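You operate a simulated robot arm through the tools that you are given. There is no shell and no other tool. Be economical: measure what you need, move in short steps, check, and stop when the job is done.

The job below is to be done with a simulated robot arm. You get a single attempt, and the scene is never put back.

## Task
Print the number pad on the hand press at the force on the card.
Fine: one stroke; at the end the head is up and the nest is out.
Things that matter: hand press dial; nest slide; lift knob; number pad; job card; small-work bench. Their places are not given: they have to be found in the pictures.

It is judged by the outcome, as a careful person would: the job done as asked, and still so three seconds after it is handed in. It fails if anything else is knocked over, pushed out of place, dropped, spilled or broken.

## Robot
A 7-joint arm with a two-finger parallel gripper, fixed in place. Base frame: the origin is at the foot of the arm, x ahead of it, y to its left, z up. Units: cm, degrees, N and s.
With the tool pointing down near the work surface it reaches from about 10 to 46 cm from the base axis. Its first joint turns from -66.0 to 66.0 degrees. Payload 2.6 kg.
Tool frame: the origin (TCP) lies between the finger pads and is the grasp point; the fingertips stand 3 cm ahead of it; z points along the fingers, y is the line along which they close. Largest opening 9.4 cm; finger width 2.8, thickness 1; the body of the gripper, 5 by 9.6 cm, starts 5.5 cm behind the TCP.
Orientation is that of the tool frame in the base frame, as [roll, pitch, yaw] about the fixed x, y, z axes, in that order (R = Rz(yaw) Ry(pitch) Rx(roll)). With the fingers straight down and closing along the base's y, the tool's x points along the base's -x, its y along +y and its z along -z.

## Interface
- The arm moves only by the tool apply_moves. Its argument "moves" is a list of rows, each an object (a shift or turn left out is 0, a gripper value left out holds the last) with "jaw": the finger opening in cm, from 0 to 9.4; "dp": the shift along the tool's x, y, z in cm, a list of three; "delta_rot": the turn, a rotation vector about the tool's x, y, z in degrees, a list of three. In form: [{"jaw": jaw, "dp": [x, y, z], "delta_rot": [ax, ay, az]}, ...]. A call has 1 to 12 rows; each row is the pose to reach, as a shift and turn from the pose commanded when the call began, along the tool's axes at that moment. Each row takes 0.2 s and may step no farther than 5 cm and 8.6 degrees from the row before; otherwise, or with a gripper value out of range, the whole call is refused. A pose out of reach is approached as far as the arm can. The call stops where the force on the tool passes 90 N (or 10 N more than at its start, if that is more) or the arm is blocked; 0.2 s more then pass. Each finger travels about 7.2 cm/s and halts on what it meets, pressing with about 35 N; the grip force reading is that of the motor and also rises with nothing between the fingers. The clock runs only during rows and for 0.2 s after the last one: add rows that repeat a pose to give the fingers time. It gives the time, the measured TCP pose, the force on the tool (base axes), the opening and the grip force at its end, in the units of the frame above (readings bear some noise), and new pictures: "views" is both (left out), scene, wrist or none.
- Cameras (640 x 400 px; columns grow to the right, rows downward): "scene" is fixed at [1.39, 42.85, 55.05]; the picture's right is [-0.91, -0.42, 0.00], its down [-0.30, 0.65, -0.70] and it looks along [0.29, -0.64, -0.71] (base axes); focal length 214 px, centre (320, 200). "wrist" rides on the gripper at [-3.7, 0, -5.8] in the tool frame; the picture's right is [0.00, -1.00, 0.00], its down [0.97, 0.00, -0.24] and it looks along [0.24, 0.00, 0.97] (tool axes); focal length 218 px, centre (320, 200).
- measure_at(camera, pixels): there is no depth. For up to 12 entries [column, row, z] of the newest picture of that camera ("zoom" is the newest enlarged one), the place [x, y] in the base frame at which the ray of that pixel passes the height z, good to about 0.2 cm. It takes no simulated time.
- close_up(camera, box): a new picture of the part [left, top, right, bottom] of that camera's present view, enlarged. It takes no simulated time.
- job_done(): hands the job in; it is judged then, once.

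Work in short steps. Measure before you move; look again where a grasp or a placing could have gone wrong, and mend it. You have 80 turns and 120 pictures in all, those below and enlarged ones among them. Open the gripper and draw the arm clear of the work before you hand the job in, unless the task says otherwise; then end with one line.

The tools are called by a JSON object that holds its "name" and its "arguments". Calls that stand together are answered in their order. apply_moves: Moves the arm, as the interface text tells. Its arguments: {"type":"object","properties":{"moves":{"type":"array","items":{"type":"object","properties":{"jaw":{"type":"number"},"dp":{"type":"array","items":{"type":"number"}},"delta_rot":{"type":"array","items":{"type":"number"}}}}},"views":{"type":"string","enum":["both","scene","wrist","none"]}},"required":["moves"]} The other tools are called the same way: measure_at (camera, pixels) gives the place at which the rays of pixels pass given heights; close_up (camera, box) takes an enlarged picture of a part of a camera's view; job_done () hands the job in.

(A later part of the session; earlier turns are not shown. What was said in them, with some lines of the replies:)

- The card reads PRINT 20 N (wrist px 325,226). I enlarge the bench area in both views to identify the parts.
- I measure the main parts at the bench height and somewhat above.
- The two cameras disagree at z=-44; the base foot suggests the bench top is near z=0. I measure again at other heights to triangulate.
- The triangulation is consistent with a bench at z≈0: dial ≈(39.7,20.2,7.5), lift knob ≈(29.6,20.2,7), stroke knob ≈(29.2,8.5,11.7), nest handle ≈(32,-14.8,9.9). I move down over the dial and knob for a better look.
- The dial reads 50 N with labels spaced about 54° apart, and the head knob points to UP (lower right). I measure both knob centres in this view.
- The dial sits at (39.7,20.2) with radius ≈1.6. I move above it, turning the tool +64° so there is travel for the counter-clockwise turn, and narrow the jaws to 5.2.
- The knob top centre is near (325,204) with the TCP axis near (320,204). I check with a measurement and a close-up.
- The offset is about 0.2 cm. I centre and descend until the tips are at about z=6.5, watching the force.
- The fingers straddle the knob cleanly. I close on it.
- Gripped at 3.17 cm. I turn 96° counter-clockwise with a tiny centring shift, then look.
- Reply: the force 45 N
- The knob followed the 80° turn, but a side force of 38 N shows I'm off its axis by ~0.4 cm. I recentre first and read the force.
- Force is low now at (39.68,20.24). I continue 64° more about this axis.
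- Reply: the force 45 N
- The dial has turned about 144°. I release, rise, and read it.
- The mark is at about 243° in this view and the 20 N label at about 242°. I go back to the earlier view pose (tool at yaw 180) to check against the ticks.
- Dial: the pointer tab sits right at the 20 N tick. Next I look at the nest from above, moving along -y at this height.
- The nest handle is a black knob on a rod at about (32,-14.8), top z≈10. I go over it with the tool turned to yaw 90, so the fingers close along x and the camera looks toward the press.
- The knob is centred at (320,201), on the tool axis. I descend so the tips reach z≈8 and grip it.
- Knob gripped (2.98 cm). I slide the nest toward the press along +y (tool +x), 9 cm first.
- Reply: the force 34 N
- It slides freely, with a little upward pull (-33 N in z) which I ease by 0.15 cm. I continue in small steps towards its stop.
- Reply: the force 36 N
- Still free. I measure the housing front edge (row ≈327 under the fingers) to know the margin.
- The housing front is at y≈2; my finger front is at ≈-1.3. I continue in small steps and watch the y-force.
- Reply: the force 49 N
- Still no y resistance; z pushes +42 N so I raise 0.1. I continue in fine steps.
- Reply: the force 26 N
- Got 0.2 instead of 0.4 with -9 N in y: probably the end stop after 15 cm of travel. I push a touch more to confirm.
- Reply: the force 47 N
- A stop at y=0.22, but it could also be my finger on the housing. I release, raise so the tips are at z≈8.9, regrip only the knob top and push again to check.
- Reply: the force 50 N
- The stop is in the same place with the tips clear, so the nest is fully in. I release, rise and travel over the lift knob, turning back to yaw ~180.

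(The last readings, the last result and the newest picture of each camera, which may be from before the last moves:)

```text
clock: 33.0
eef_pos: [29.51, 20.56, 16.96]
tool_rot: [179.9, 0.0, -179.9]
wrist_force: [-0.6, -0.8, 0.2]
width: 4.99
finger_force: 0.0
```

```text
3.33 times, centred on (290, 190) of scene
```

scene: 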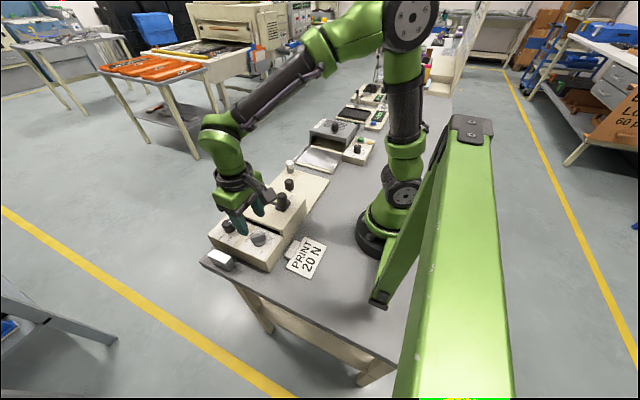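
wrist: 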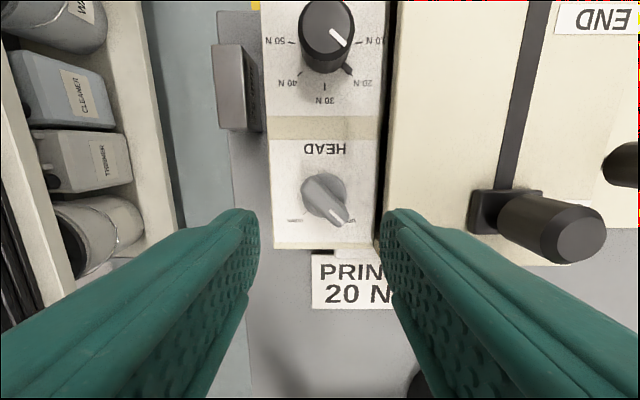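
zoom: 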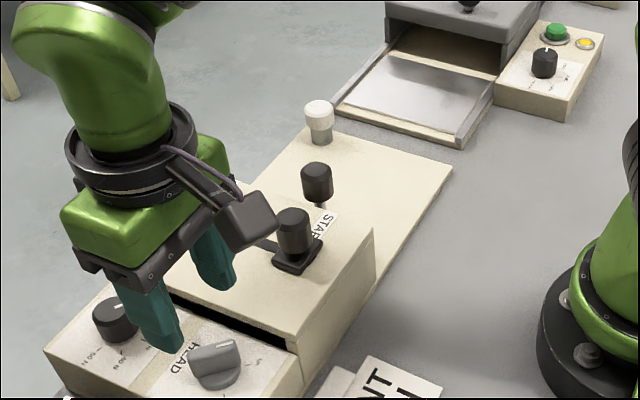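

The bar knob points to UP at 45°, and a 90° clockwise turn takes it to DOWN. I measure its centre.

{"name": "measure_at", "arguments": {"camera": "wrist", "pixels": [[325, 202, 8], [325, 202, 7.2], [324.5, 195, 5.8], [342, 222, 7.5], [308, 186, 7.5]]}}

```text
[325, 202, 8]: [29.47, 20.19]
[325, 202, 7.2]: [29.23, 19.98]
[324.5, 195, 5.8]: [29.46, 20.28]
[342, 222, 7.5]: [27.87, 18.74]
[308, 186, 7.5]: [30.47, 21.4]
```

Centre ≈(29.4,20.15). I turn -45° so the fingers close across the bar, descend to TCP z≈9.4.

{"name": "apply_moves", "arguments": {"moves": [{"dp": [0.1, -0.4, 0], "delta_rot": [0, 0, -8], "jaw": 4}, {"dp": [0.1, -0.4, 0], "delta_rot": [0, 0, -16]}, {"dp": [0.1, -0.4, 0], "delta_rot": [0, 0, -24]}, {"dp": [0.1, -0.4, 1], "delta_rot": [0, 0, -32]}, {"dp": [0.1, -0.4, 2], "delta_rot": [0, 0, -40]}, {"dp": [0.1, -0.4, 3], "delta_rot": [0, 0, -45]}, {"dp": [0.1, -0.4, 5], "delta_rot": [0, 0, -45]}, {"dp": [0.1, -0.4, 6.5], "delta_rot": [0, 0, -45]}, {"dp": [0.1, -0.4, 7.5], "delta_rot": [0, 0, -45]}, {"dp": [0.1, -0.4, 7.5], "delta_rot": [0, 0, -45]}]}}

{"name": "close_up", "arguments": {"camera": "scene", "box": [200, 190, 300, 290]}}

```text
clock: 35.2
eef_pos: [29.5, 20.29, 9.54]
tool_rot: [179.9, 0.1, -135.1]
wrist_force: [0.3, -0.8, -0.5]
width: 3.99
finger_force: 0.0
```

scene: 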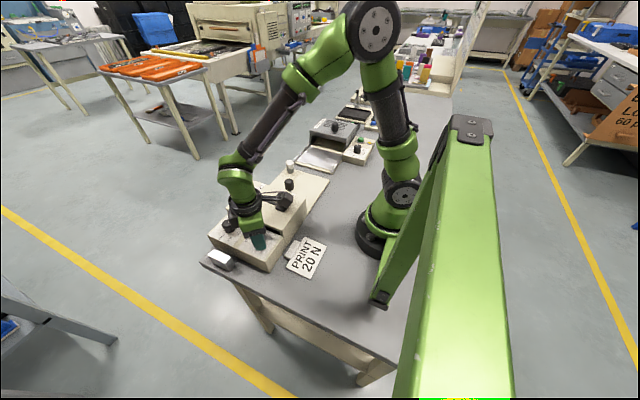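
wrist: 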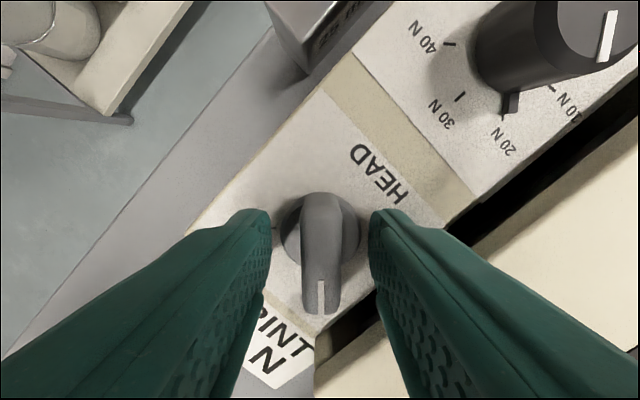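

```text
4.00 times, centred on (250, 240) of scene
```

zoom: 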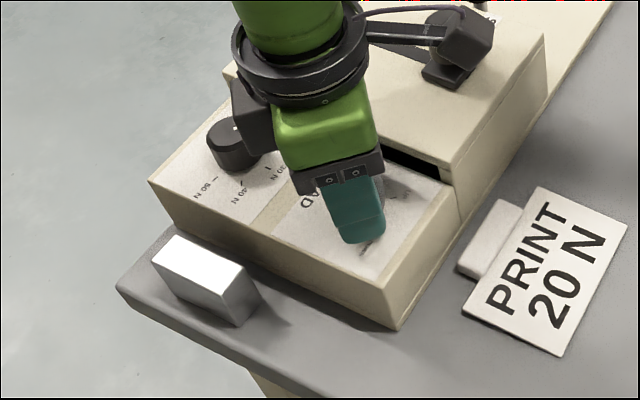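

The bar is square between the fingers. I grip it, then see.

{"name": "apply_moves", "arguments": {"moves": [{"jaw": 0.6}, {"jaw": 0.6}, {"jaw": 0.6}], "views": "wrist"}}

```text
clock: 36.0
eef_pos: [29.31, 20.06, 9.45]
tool_rot: [-180.0, 0.1, -135.1]
wrist_force: [3.5, -1.9, -5.8]
width: 3.36
finger_force: 45.5
```

wrist: 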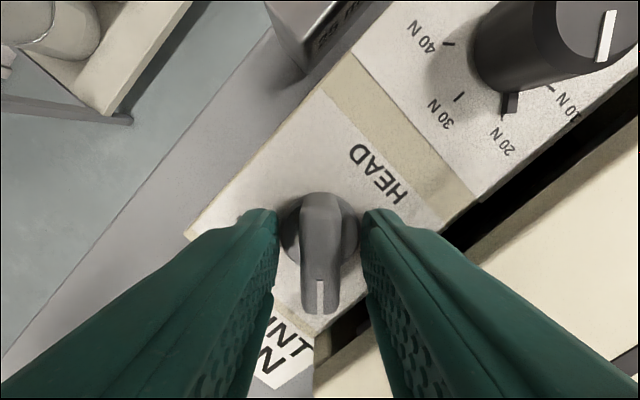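

The tips hold the round collar (3.36 cm) rather than the bar. I open, raise 0.9 and grip the bar itself.

{"name": "apply_moves", "arguments": {"moves": [{"jaw": 4.2}, {"jaw": 4.2, "dp": [0, 0, -0.9]}, {"jaw": 4.2, "dp": [0, 0, -0.9]}, {"jaw": 0.6, "dp": [0, 0, -0.9]}, {"jaw": 0.6, "dp": [0, 0, -0.9]}, {"jaw": 0.6, "dp": [0, 0, -0.9]}, {"jaw": 0.6, "dp": [0, 0, -0.9]}], "views": "wrist"}}

```text
clock: 37.6
eef_pos: [29.38, 20.12, 10.45]
tool_rot: [180.0, 0.0, -135.1]
wrist_force: [2.9, -3.0, 2.1]
width: 1.28
finger_force: 45.0
```

wrist: 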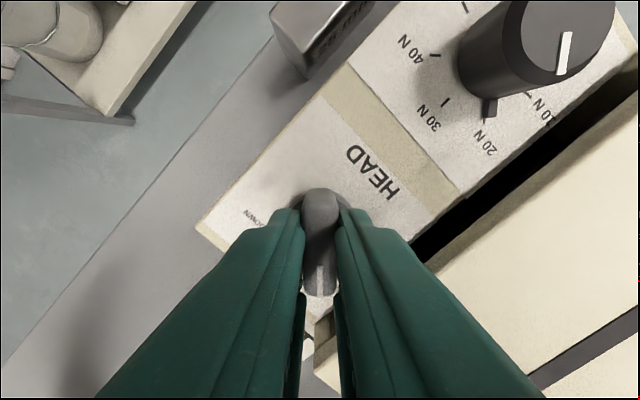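

Now the bar is held (1.28 cm). I turn it 90° clockwise (+ about tool z) to DOWN.

{"name": "apply_moves", "arguments": {"moves": [{"delta_rot": [0, 0, 8.2]}, {"delta_rot": [0, 0, 16.4]}, {"delta_rot": [0, 0, 24.6]}, {"delta_rot": [0, 0, 32.8]}, {"delta_rot": [0, 0, 41]}, {"delta_rot": [0, 0, 49.2]}, {"delta_rot": [0, 0, 57.4]}, {"delta_rot": [0, 0, 65.6]}, {"delta_rot": [0, 0, 73.8]}, {"delta_rot": [0, 0, 82]}, {"delta_rot": [0, 0, 90]}, {"delta_rot": [0, 0, 90]}]}}

{"name": "close_up", "arguments": {"camera": "scene", "box": [200, 150, 320, 270]}}

```text
clock: 40.2
eef_pos: [29.45, 20.25, 10.45]
tool_rot: [179.8, -0.1, 134.9]
wrist_force: [10.6, 20.3, -8.2]
width: 1.3
finger_force: 45.0
```

scene: 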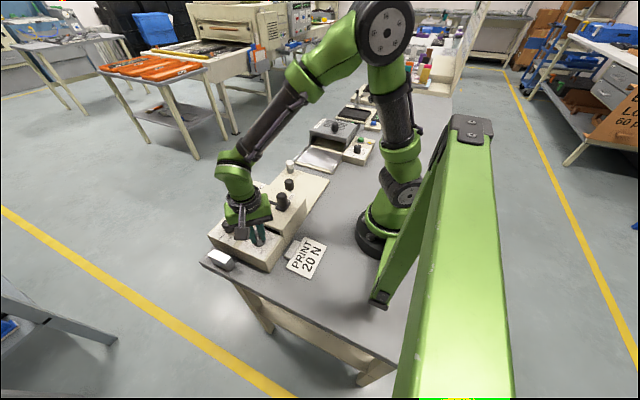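
wrist: 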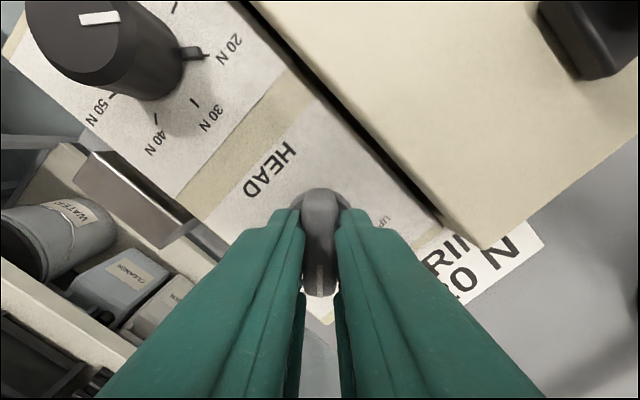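

```text
3.33 times, centred on (260, 210) of scene
```

zoom: 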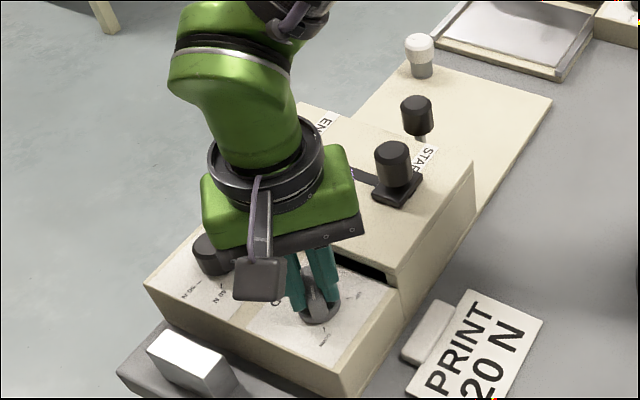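

The bar now points to DOWN. I release, rise and travel over the stroke knob at about (29.2,8.5), turning back to yaw 180.

{"name": "apply_moves", "arguments": {"moves": [{"jaw": 4}, {"jaw": 4}, {"dp": [0, 0, -4]}, {"dp": [0, 0, -8]}, {"dp": [-2.5, -2.5, -10], "delta_rot": [0, 0, -8], "jaw": 5}, {"dp": [-5, -5, -10], "delta_rot": [0, 0, -16]}, {"dp": [-8, -8.4, -10], "delta_rot": [0, 0, -24]}, {"dp": [-8, -8.4, -10], "delta_rot": [0, 0, -32]}, {"dp": [-8, -8.4, -10], "delta_rot": [0, 0, -40]}, {"dp": [-8, -8.4, -10], "delta_rot": [0, 0, -45]}, {"dp": [-8, -8.4, -10], "delta_rot": [0, 0, -45]}]}}

{"name": "close_up", "arguments": {"camera": "wrist", "box": [130, 90, 350, 280]}}

```text
clock: 42.6
eef_pos: [29.06, 8.4, 20.36]
tool_rot: [179.9, 0.0, 180.0]
wrist_force: [0.3, 0.2, 0.4]
width: 5.0
finger_force: 0.1
```

scene: 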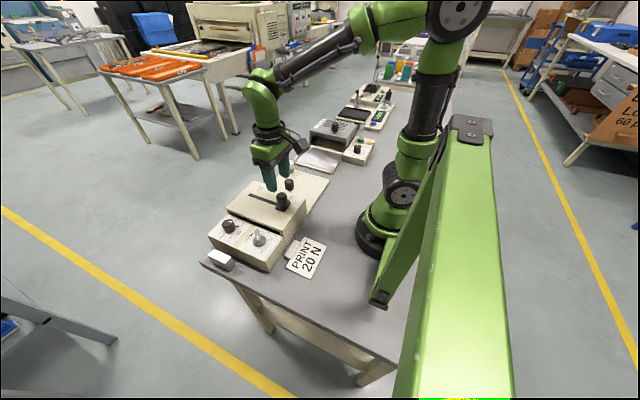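
wrist: 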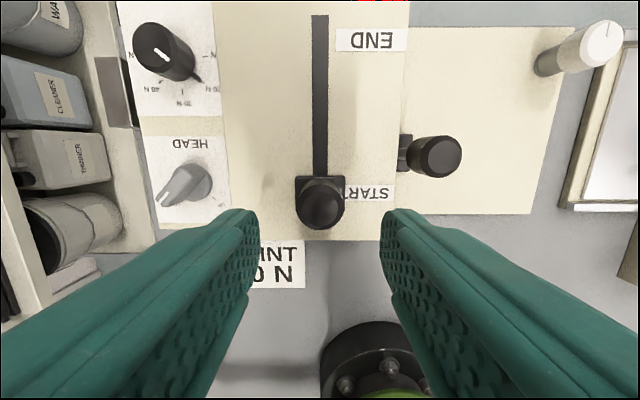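

```text
2.11 times, centred on (240, 185) of wrist
```

zoom: 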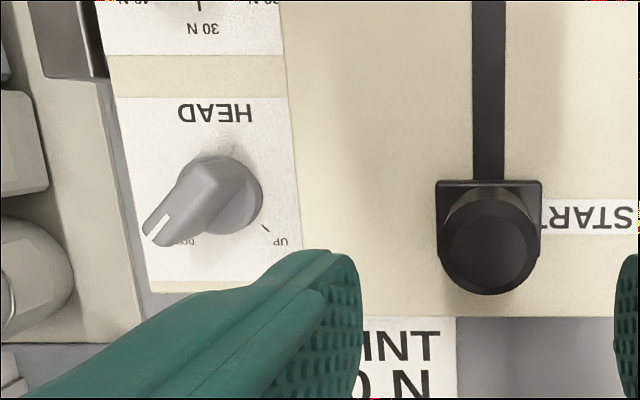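

The lift knob points to DOWN. I measure the stroke knob and the slot's END.

{"name": "measure_at", "arguments": {"camera": "wrist", "pixels": [[320, 204, 11.7], [321, 15, 8.5], [320, 178, 8.5], [320, 230, 8.5], [437, 155, 9.9]]}}

{"name": "measure_at", "arguments": {"camera": "scene", "pixels": [[250, 195, 8.5], [282, 197, 11.7]]}}

```text
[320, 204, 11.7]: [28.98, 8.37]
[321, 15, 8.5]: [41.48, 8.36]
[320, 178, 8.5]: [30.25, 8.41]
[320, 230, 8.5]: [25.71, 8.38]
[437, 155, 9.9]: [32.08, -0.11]
```

```text
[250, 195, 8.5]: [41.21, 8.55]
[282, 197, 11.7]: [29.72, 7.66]
```

I descend over the stroke knob (29.0,8.4) with tips at z≈9.4 and grip it.

{"name": "apply_moves", "arguments": {"moves": [{"dp": [0, 0, 4]}, {"dp": [0, 0, 7]}, {"dp": [0, 0, 8]}, {"dp": [0, 0, 8]}, {"dp": [0, 0, 8], "jaw": 1.2}, {"dp": [0, 0, 8], "jaw": 1.2}, {"dp": [0, 0, 8], "jaw": 1.2}]}}

{"name": "close_up", "arguments": {"camera": "scene", "box": [220, 140, 320, 240]}}

```text
clock: 44.2
eef_pos: [29.09, 8.5, 12.44]
tool_rot: [180.0, 0.0, 180.0]
wrist_force: [1.0, -0.4, -6.4]
width: 3.94
finger_force: 44.9
```

scene: 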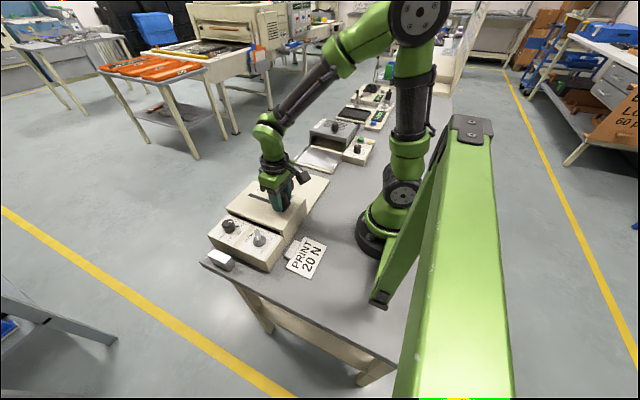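
wrist: 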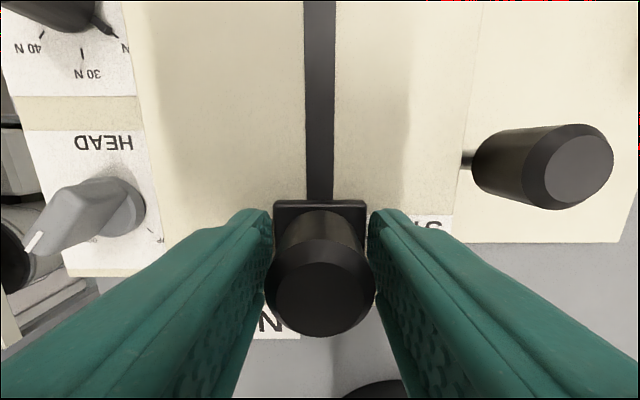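

```text
4.00 times, centred on (270, 190) of scene
```

zoom: 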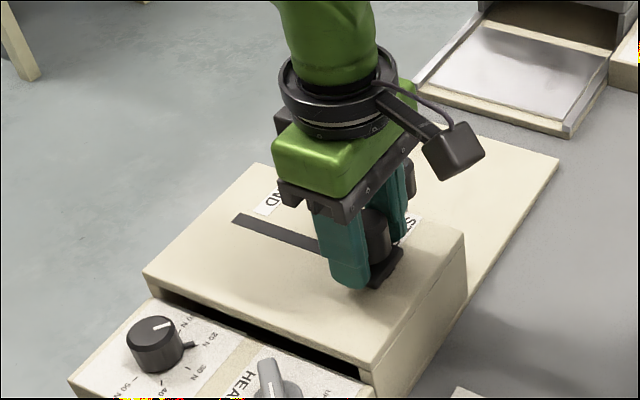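

Gripped. One smooth stroke along +x (tool -x), about 11 cm toward END.

{"name": "apply_moves", "arguments": {"moves": [{"dp": [-0.7, 0, 0]}, {"dp": [-1.7, 0, 0]}, {"dp": [-2.7, 0, 0]}, {"dp": [-3.7, 0, 0]}, {"dp": [-4.7, 0, 0]}, {"dp": [-5.7, 0, 0]}, {"dp": [-6.7, 0, 0]}, {"dp": [-7.7, 0, 0]}, {"dp": [-8.7, 0, 0]}, {"dp": [-9.7, 0, 0]}, {"dp": [-10.5, 0, 0]}, {"dp": [-10.8, 0, 0]}]}}

{"name": "close_up", "arguments": {"camera": "scene", "box": [210, 140, 310, 240]}}

```text
clock: 46.8
eef_pos: [39.92, 8.51, 12.33]
tool_rot: [179.8, 0.1, 179.9]
wrist_force: [-1.6, -3.9, 2.5]
width: 3.96
finger_force: 45.3
```

scene: 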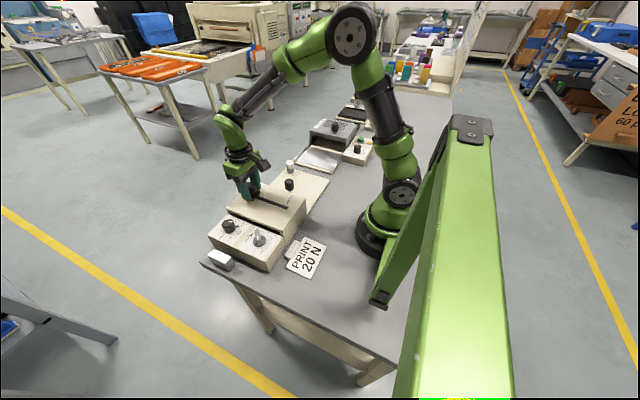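
wrist: 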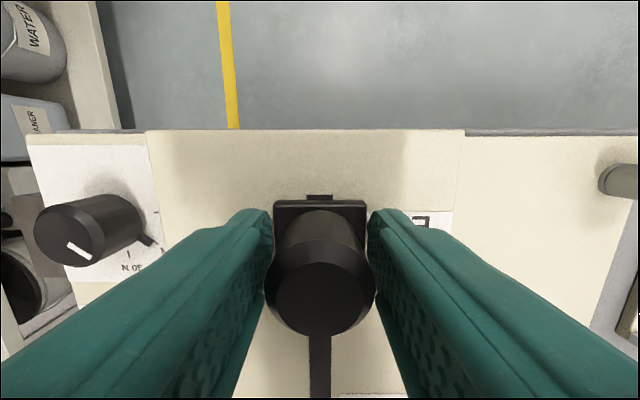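

```text
4.00 times, centred on (260, 190) of scene
```

zoom: 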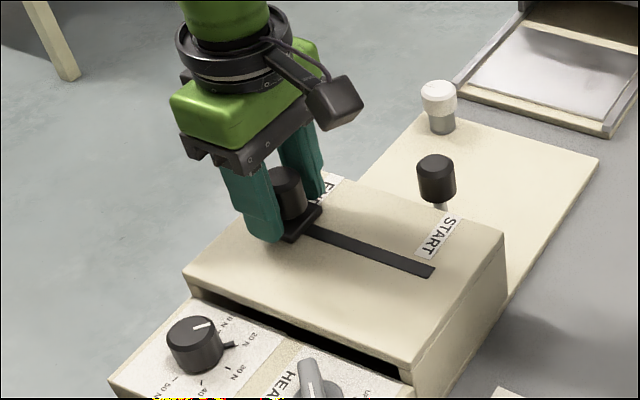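

A sliver of slot remains ahead; I push on gently to the end stop.

{"name": "apply_moves", "arguments": {"moves": [{"dp": [-0.3, 0, 0]}, {"dp": [-0.6, 0, 0]}, {"dp": [-0.9, 0, 0]}, {"dp": [-0.9, 0, 0]}]}}

```text
clock: 47.8
eef_pos: [40.46, 8.45, 12.27]
tool_rot: [179.9, -0.8, 179.7]
wrist_force: [-36.8, -8.4, 16.6]
width: 3.97
finger_force: 44.8
```

scene: 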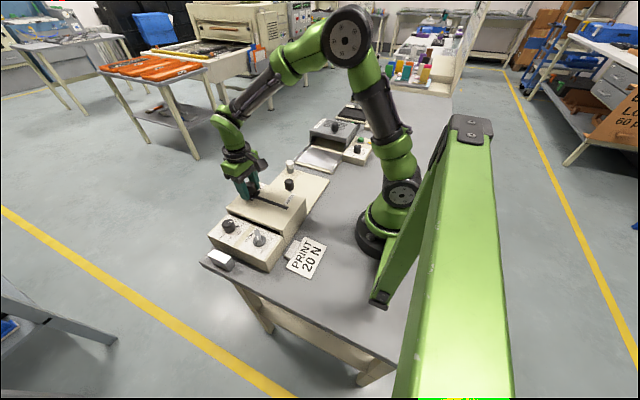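
wrist: 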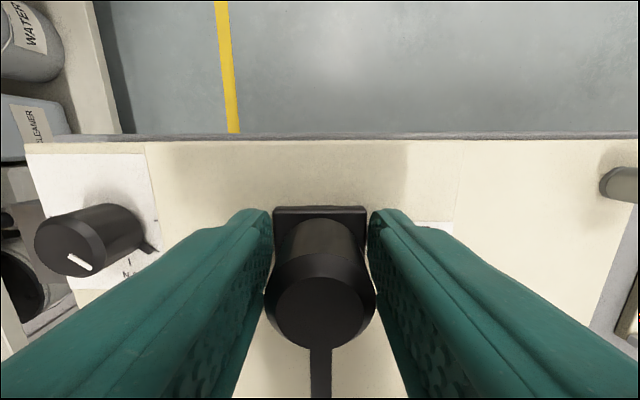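

End stop reached (-37 N at x=40.46). I relax, release, rise and return over the lift knob with yaw 135 to raise the head.

{"name": "apply_moves", "arguments": {"moves": [{"dp": [0.3, 0, 0]}, {"dp": [0.3, 0, 0], "jaw": 5.2}, {"dp": [0.3, 0, 0], "jaw": 5.2}, {"dp": [0.3, 0, -4]}, {"dp": [0.3, 0, -7.5], "delta_rot": [0, 0, 8]}, {"dp": [3.5, 3.5, -7.5], "delta_rot": [0, 0, 16]}, {"dp": [6.8, 7, -7.5], "delta_rot": [0, 0, 24]}, {"dp": [10, 10.3, -7.5], "delta_rot": [0, 0, 32]}, {"dp": [11.3, 11.7, -7.5], "delta_rot": [0, 0, 40]}, {"dp": [11.3, 11.7, -6], "delta_rot": [0, 0, 45]}, {"dp": [11.3, 11.7, -3], "delta_rot": [0, 0, 45], "jaw": 4}, {"dp": [11.3, 11.7, -3], "delta_rot": [0, 0, 45], "jaw": 4}]}}

{"name": "close_up", "arguments": {"camera": "scene", "box": [210, 140, 310, 240]}}

```text
clock: 50.4
eef_pos: [29.5, 20.38, 15.34]
tool_rot: [179.9, -0.1, 134.9]
wrist_force: [0.3, -0.1, -0.2]
width: 3.99
finger_force: 0.1
```

scene: 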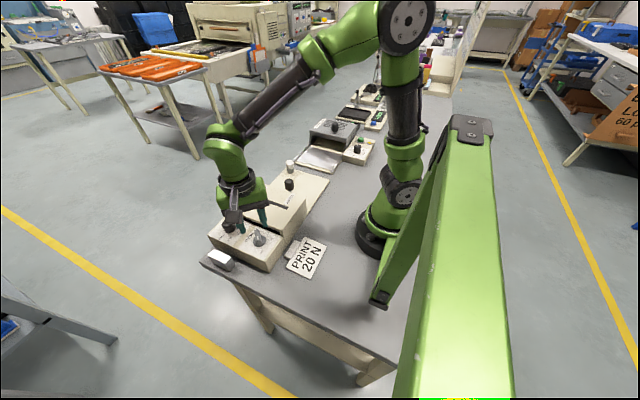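
wrist: 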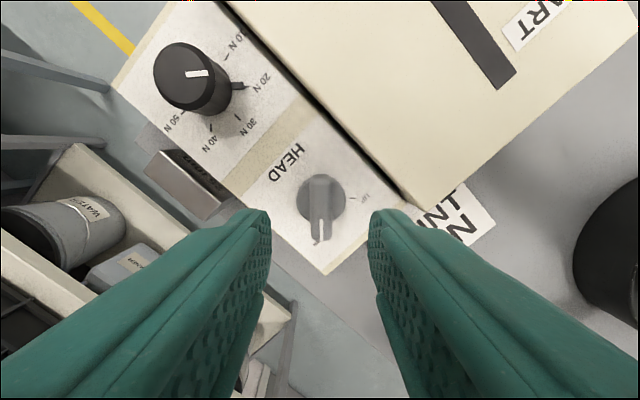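

```text
4.00 times, centred on (260, 190) of scene
```

zoom: 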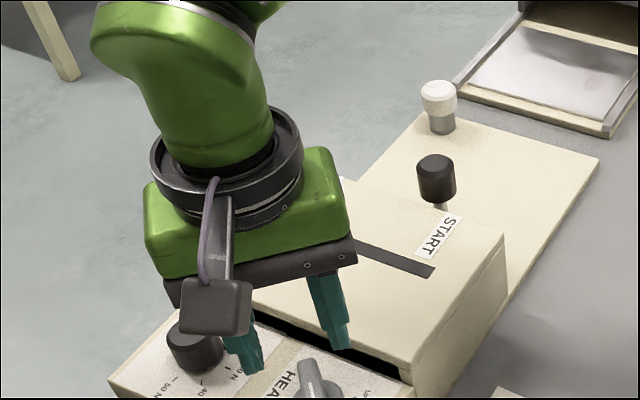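

The bar lies between the fingers. I descend to z≈10.45 and grip it.

{"name": "apply_moves", "arguments": {"moves": [{"dp": [-0.09, -0.16, 2.5]}, {"dp": [-0.09, -0.16, 4.2]}, {"dp": [-0.09, -0.16, 4.9]}, {"dp": [-0.09, -0.16, 4.9]}, {"dp": [-0.09, -0.16, 4.9], "jaw": 0.6}, {"dp": [-0.09, -0.16, 4.9], "jaw": 0.6}, {"dp": [-0.09, -0.16, 4.9], "jaw": 0.6}, {"dp": [-0.09, -0.16, 4.9], "jaw": 0.6}], "views": "wrist"}}

```text
clock: 52.2
eef_pos: [29.5, 20.09, 10.62]
tool_rot: [179.7, -0.1, 135.0]
wrist_force: [16.4, 14.6, -12.9]
width: 1.28
finger_force: 45.1
```

wrist: 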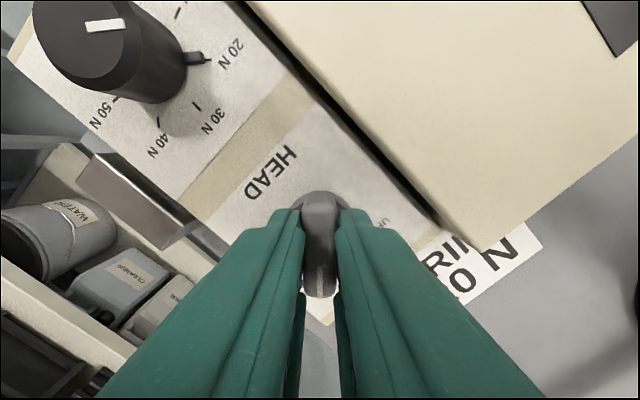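

Bar held (1.28 cm). I turn it 90° counter-clockwise back to UP.

{"name": "apply_moves", "arguments": {"moves": [{"dp": [0, 0.15, 0], "delta_rot": [0, 0, -8.2]}, {"dp": [0, 0.15, 0], "delta_rot": [0, 0, -16.4]}, {"dp": [0, 0.15, 0], "delta_rot": [0, 0, -24.6]}, {"dp": [0, 0.15, 0], "delta_rot": [0, 0, -32.8]}, {"dp": [0, 0.15, 0], "delta_rot": [0, 0, -41]}, {"dp": [0, 0.15, 0], "delta_rot": [0, 0, -49.2]}, {"dp": [0, 0.15, 0], "delta_rot": [0, 0, -57.4]}, {"dp": [0, 0.15, 0], "delta_rot": [0, 0, -65.6]}, {"dp": [0, 0.15, 0], "delta_rot": [0, 0, -73.8]}, {"dp": [0, 0.15, 0], "delta_rot": [0, 0, -82]}, {"dp": [0, 0.15, 0], "delta_rot": [0, 0, -90]}, {"dp": [0, 0.15, 0], "delta_rot": [0, 0, -90]}], "views": "wrist"}}

```text
clock: 54.8
eef_pos: [29.55, 20.22, 10.45]
tool_rot: [179.8, 0.2, -134.9]
wrist_force: [-8.6, 9.5, 18.9]
width: 1.24
finger_force: 45.1
```

wrist: 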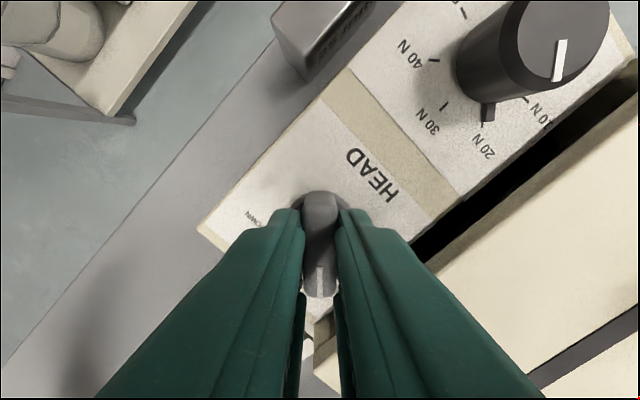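

The bar points to UP again. I release, rise, turn back toward yaw 180 and check.

{"name": "apply_moves", "arguments": {"moves": [{"jaw": 4}, {"jaw": 4}, {"dp": [0, 0, -4]}, {"dp": [0, 0, -8]}, {"dp": [0, 0, -10], "delta_rot": [0, 0, 8]}, {"dp": [0, 0, -10], "delta_rot": [0, 0, 16]}, {"dp": [0, 0, -10], "delta_rot": [0, 0, 24]}, {"dp": [0, 0, -10], "delta_rot": [0, 0, 32]}, {"dp": [0, 0, -10], "delta_rot": [0, 0, 40]}, {"dp": [0, 0, -10], "delta_rot": [0, 0, 45]}, {"dp": [0, 0, -10], "delta_rot": [0, 0, 45]}], "views": "wrist"}}

{"name": "close_up", "arguments": {"camera": "wrist", "box": [220, 60, 420, 260]}}

```text
clock: 57.2
eef_pos: [29.59, 20.14, 20.51]
tool_rot: [179.9, -0.1, 179.8]
wrist_force: [-0.7, 0.9, -0.7]
width: 4.04
finger_force: 0.0
```

wrist: 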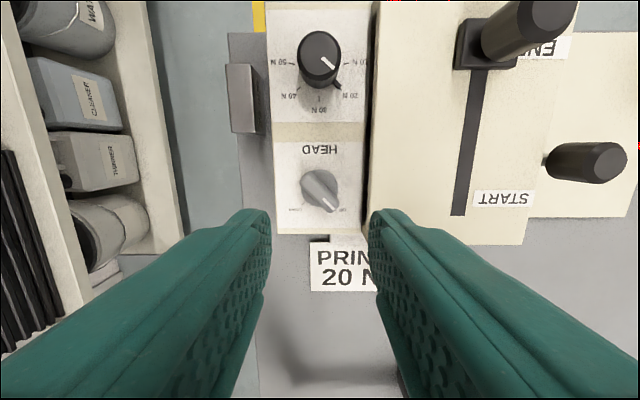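

```text
2.00 times, centred on (320, 160) of wrist
```

zoom: 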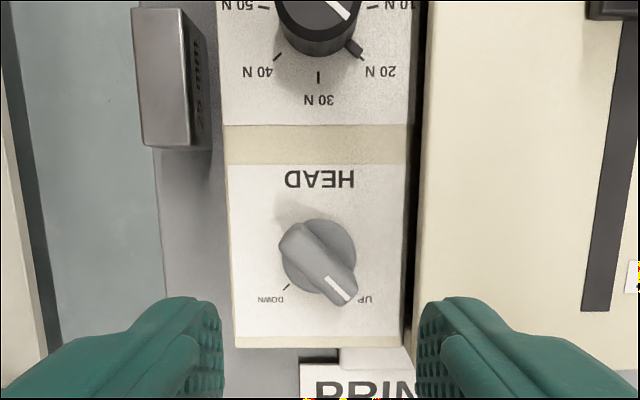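

Head is UP and the dial still at 20 N. Now I travel to the nest handle at (32,0.1) with yaw 90.

{"name": "apply_moves", "arguments": {"moves": [{"dp": [-0.5, -4, 0], "delta_rot": [0, 0, 8], "jaw": 4.5}, {"dp": [-1, -8, 0], "delta_rot": [0, 0, 16]}, {"dp": [-1.5, -12, 0], "delta_rot": [0, 0, 24]}, {"dp": [-2, -16, 0], "delta_rot": [0, 0, 32]}, {"dp": [-2.4, -20, 0], "delta_rot": [0, 0, 40]}, {"dp": [-2.4, -20, 0], "delta_rot": [0, 0, 48]}, {"dp": [-2.4, -20, 0], "delta_rot": [0, 0, 56]}, {"dp": [-2.4, -20, 0], "delta_rot": [0, 0, 64]}, {"dp": [-2.4, -20, 0], "delta_rot": [0, 0, 72]}, {"dp": [-2.4, -20, 1], "delta_rot": [0, 0, 80.5]}, {"dp": [-2.4, -20, 3], "delta_rot": [0, 0, 89]}, {"dp": [-2.4, -20, 3.5], "delta_rot": [0, 0, 90]}], "views": "wrist"}}

```text
clock: 59.8
eef_pos: [32.02, 0.21, 17.04]
tool_rot: [179.9, 0.0, 89.8]
wrist_force: [-0.9, -0.4, -0.9]
width: 4.5
finger_force: 0.1
```

wrist: 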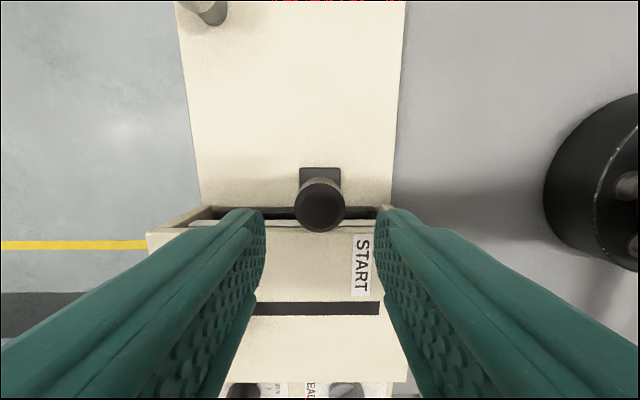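

The knob is centred at (320,208). I descend to z≈11.6 and grip.

{"name": "apply_moves", "arguments": {"moves": [{"dp": [-0.2, 0, 2.5]}, {"dp": [-0.2, 0, 4.5]}, {"dp": [-0.2, 0, 5.4]}, {"dp": [-0.2, 0, 5.4]}, {"dp": [-0.2, 0, 5.4], "jaw": 1.5}, {"dp": [-0.2, 0, 5.4], "jaw": 1.5}, {"dp": [-0.2, 0, 5.4], "jaw": 1.5}], "views": "wrist"}}

```text
clock: 61.4
eef_pos: [32.04, -0.04, 11.54]
tool_rot: [-180.0, -0.1, 89.9]
wrist_force: [8.0, 0.1, -10.3]
width: 2.93
finger_force: 45.0
```

wrist: 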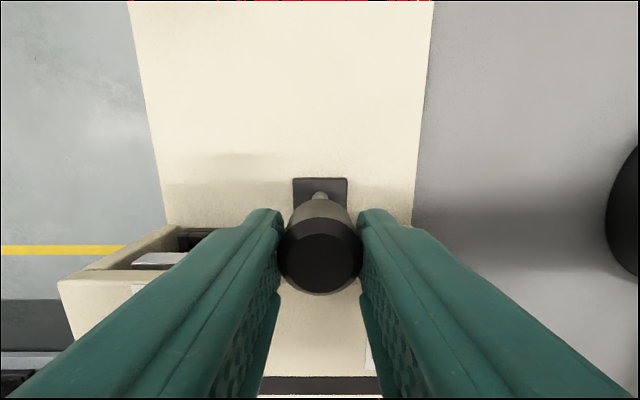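

Gripped (2.93 cm). I draw the nest out along -y, 13.5 cm first.

{"name": "apply_moves", "arguments": {"moves": [{"dp": [-0.7, 0, 0]}, {"dp": [-2, 0, 0]}, {"dp": [-3.4, 0, 0]}, {"dp": [-4.8, 0, 0]}, {"dp": [-6.2, 0, 0]}, {"dp": [-7.6, 0, 0]}, {"dp": [-9, 0, 0]}, {"dp": [-10.4, 0, 0]}, {"dp": [-11.8, 0, 0]}, {"dp": [-12.8, 0, 0]}, {"dp": [-13.5, 0, 0]}, {"dp": [-13.5, 0, 0]}]}}

```text
clock: 64.0
eef_pos: [31.91, -13.52, 11.5]
tool_rot: [179.9, -0.1, 89.9]
wrist_force: [21.5, 1.2, 4.3]
width: 2.91
finger_force: 45.2
```

scene: 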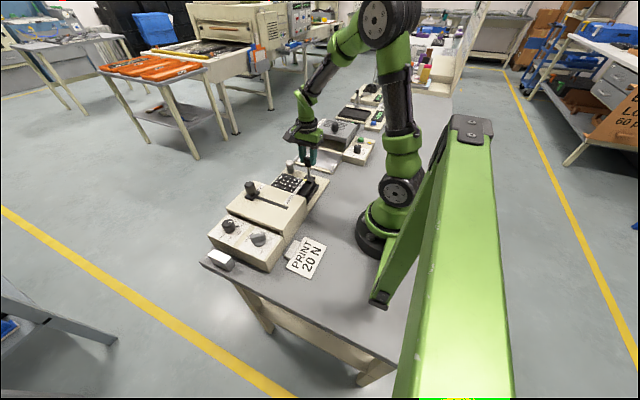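
wrist: 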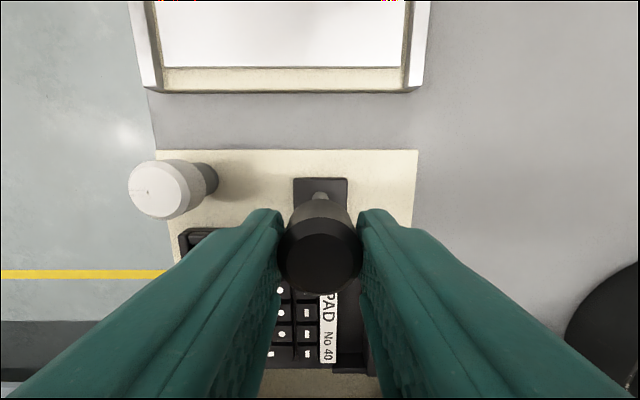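

The keys are printed. I continue the last bit to the out stop.

{"name": "apply_moves", "arguments": {"moves": [{"dp": [-0.4, 0, 0]}, {"dp": [-0.8, 0, 0]}, {"dp": [-1.2, 0, 0]}, {"dp": [-1.5, 0, 0]}, {"dp": [-1.5, 0, 0]}], "views": "none"}}

```text
clock: 65.2
eef_pos: [32.05, -15.19, 11.74]
tool_rot: [179.9, -0.2, 89.9]
wrist_force: [14.8, 1.1, 13.3]
width: 2.93
finger_force: 44.6
```

No stop felt yet at about the starting place; a gentle 0.4 cm more to feel for it.

{"name": "apply_moves", "arguments": {"moves": [{"dp": [-0.2, 0, 0]}, {"dp": [-0.4, 0, 0]}, {"dp": [-0.4, 0, 0]}]}}

{"name": "close_up", "arguments": {"camera": "scene", "box": [240, 130, 340, 230]}}

```text
clock: 66.0
eef_pos: [31.92, -15.3, 11.59]
tool_rot: [179.9, -0.4, 90.1]
wrist_force: [9.3, 27.9, 30.1]
width: 2.92
finger_force: 45.1
```

scene: 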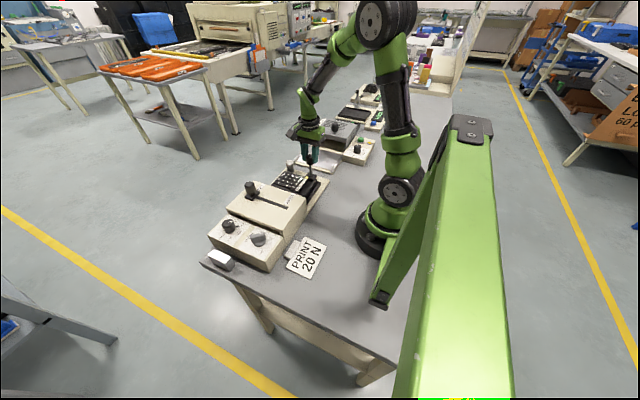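
wrist: 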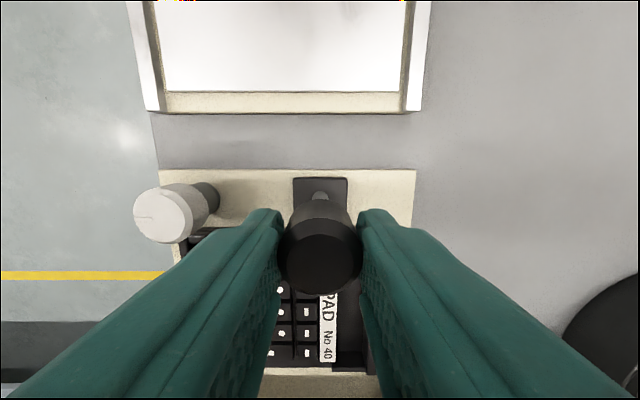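

```text
4.00 times, centred on (290, 180) of scene
```

zoom: 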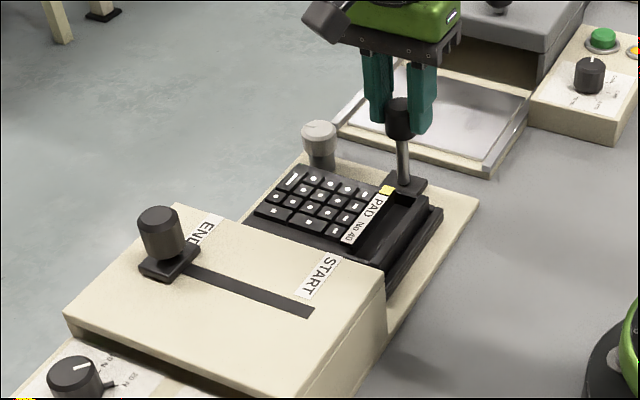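

The out stop is reached (+28 N) and the pad is printed. I relax, release and rise clear for a last look.

{"name": "apply_moves", "arguments": {"moves": [{"dp": [0.2, 0, 0]}, {"dp": [0.2, 0, 0], "jaw": 5}, {"dp": [0.2, 0, 0], "jaw": 5}, {"dp": [0.2, 0, -4]}, {"dp": [0.2, 0, -8]}, {"dp": [0.2, 0, -12]}, {"dp": [0.2, 0, -14]}, {"dp": [0.2, 0, -14]}]}}

{"name": "close_up", "arguments": {"camera": "wrist", "box": [220, 130, 420, 330]}}

{"name": "close_up", "arguments": {"camera": "scene", "box": [190, 140, 340, 290]}}

```text
clock: 67.8
eef_pos: [31.92, -15.35, 25.63]
tool_rot: [-180.0, 0.0, 90.0]
wrist_force: [-0.2, 0.1, 0.1]
width: 4.99
finger_force: 0.2
```

scene: 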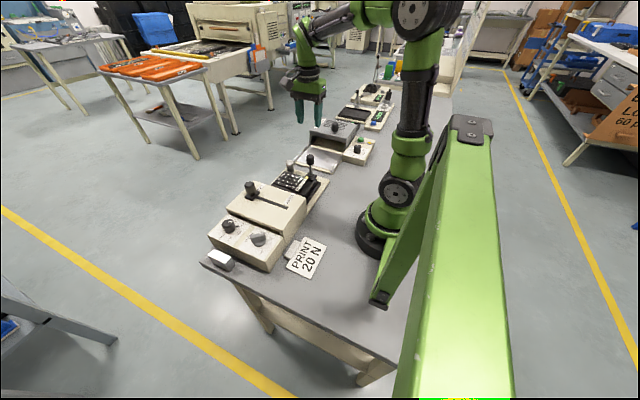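
wrist: 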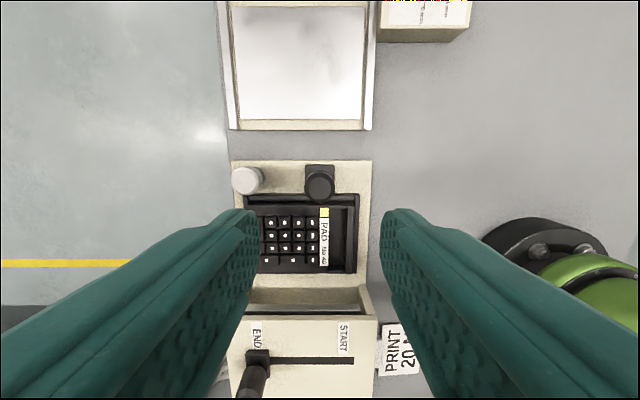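

```text
2.00 times, centred on (320, 230) of wrist
```

zoom: 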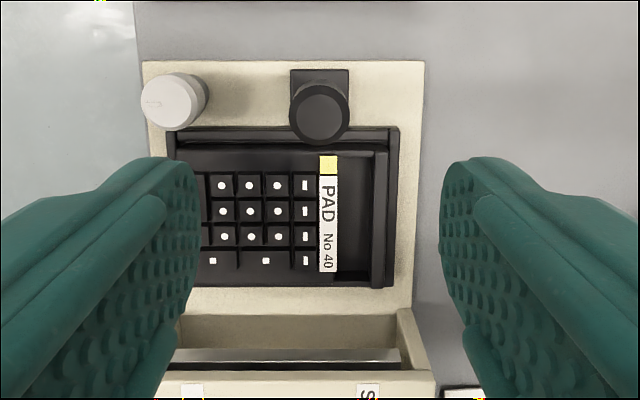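

```text
2.67 times, centred on (265, 215) of scene
```

zoom: 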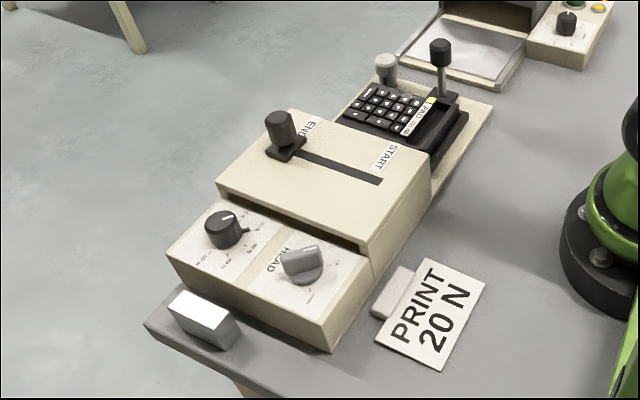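

The pad is printed, the head is up, the nest is out, the dial is at 20 N and the arm is clear. I hand the job in.

{"name": "job_done", "arguments": {}}

```text
The job is handed in.
```

I printed the number pad with one stroke at 20 N; the head is up, the nest is out at its stop, and the arm is clear with nothing knocked or moved.
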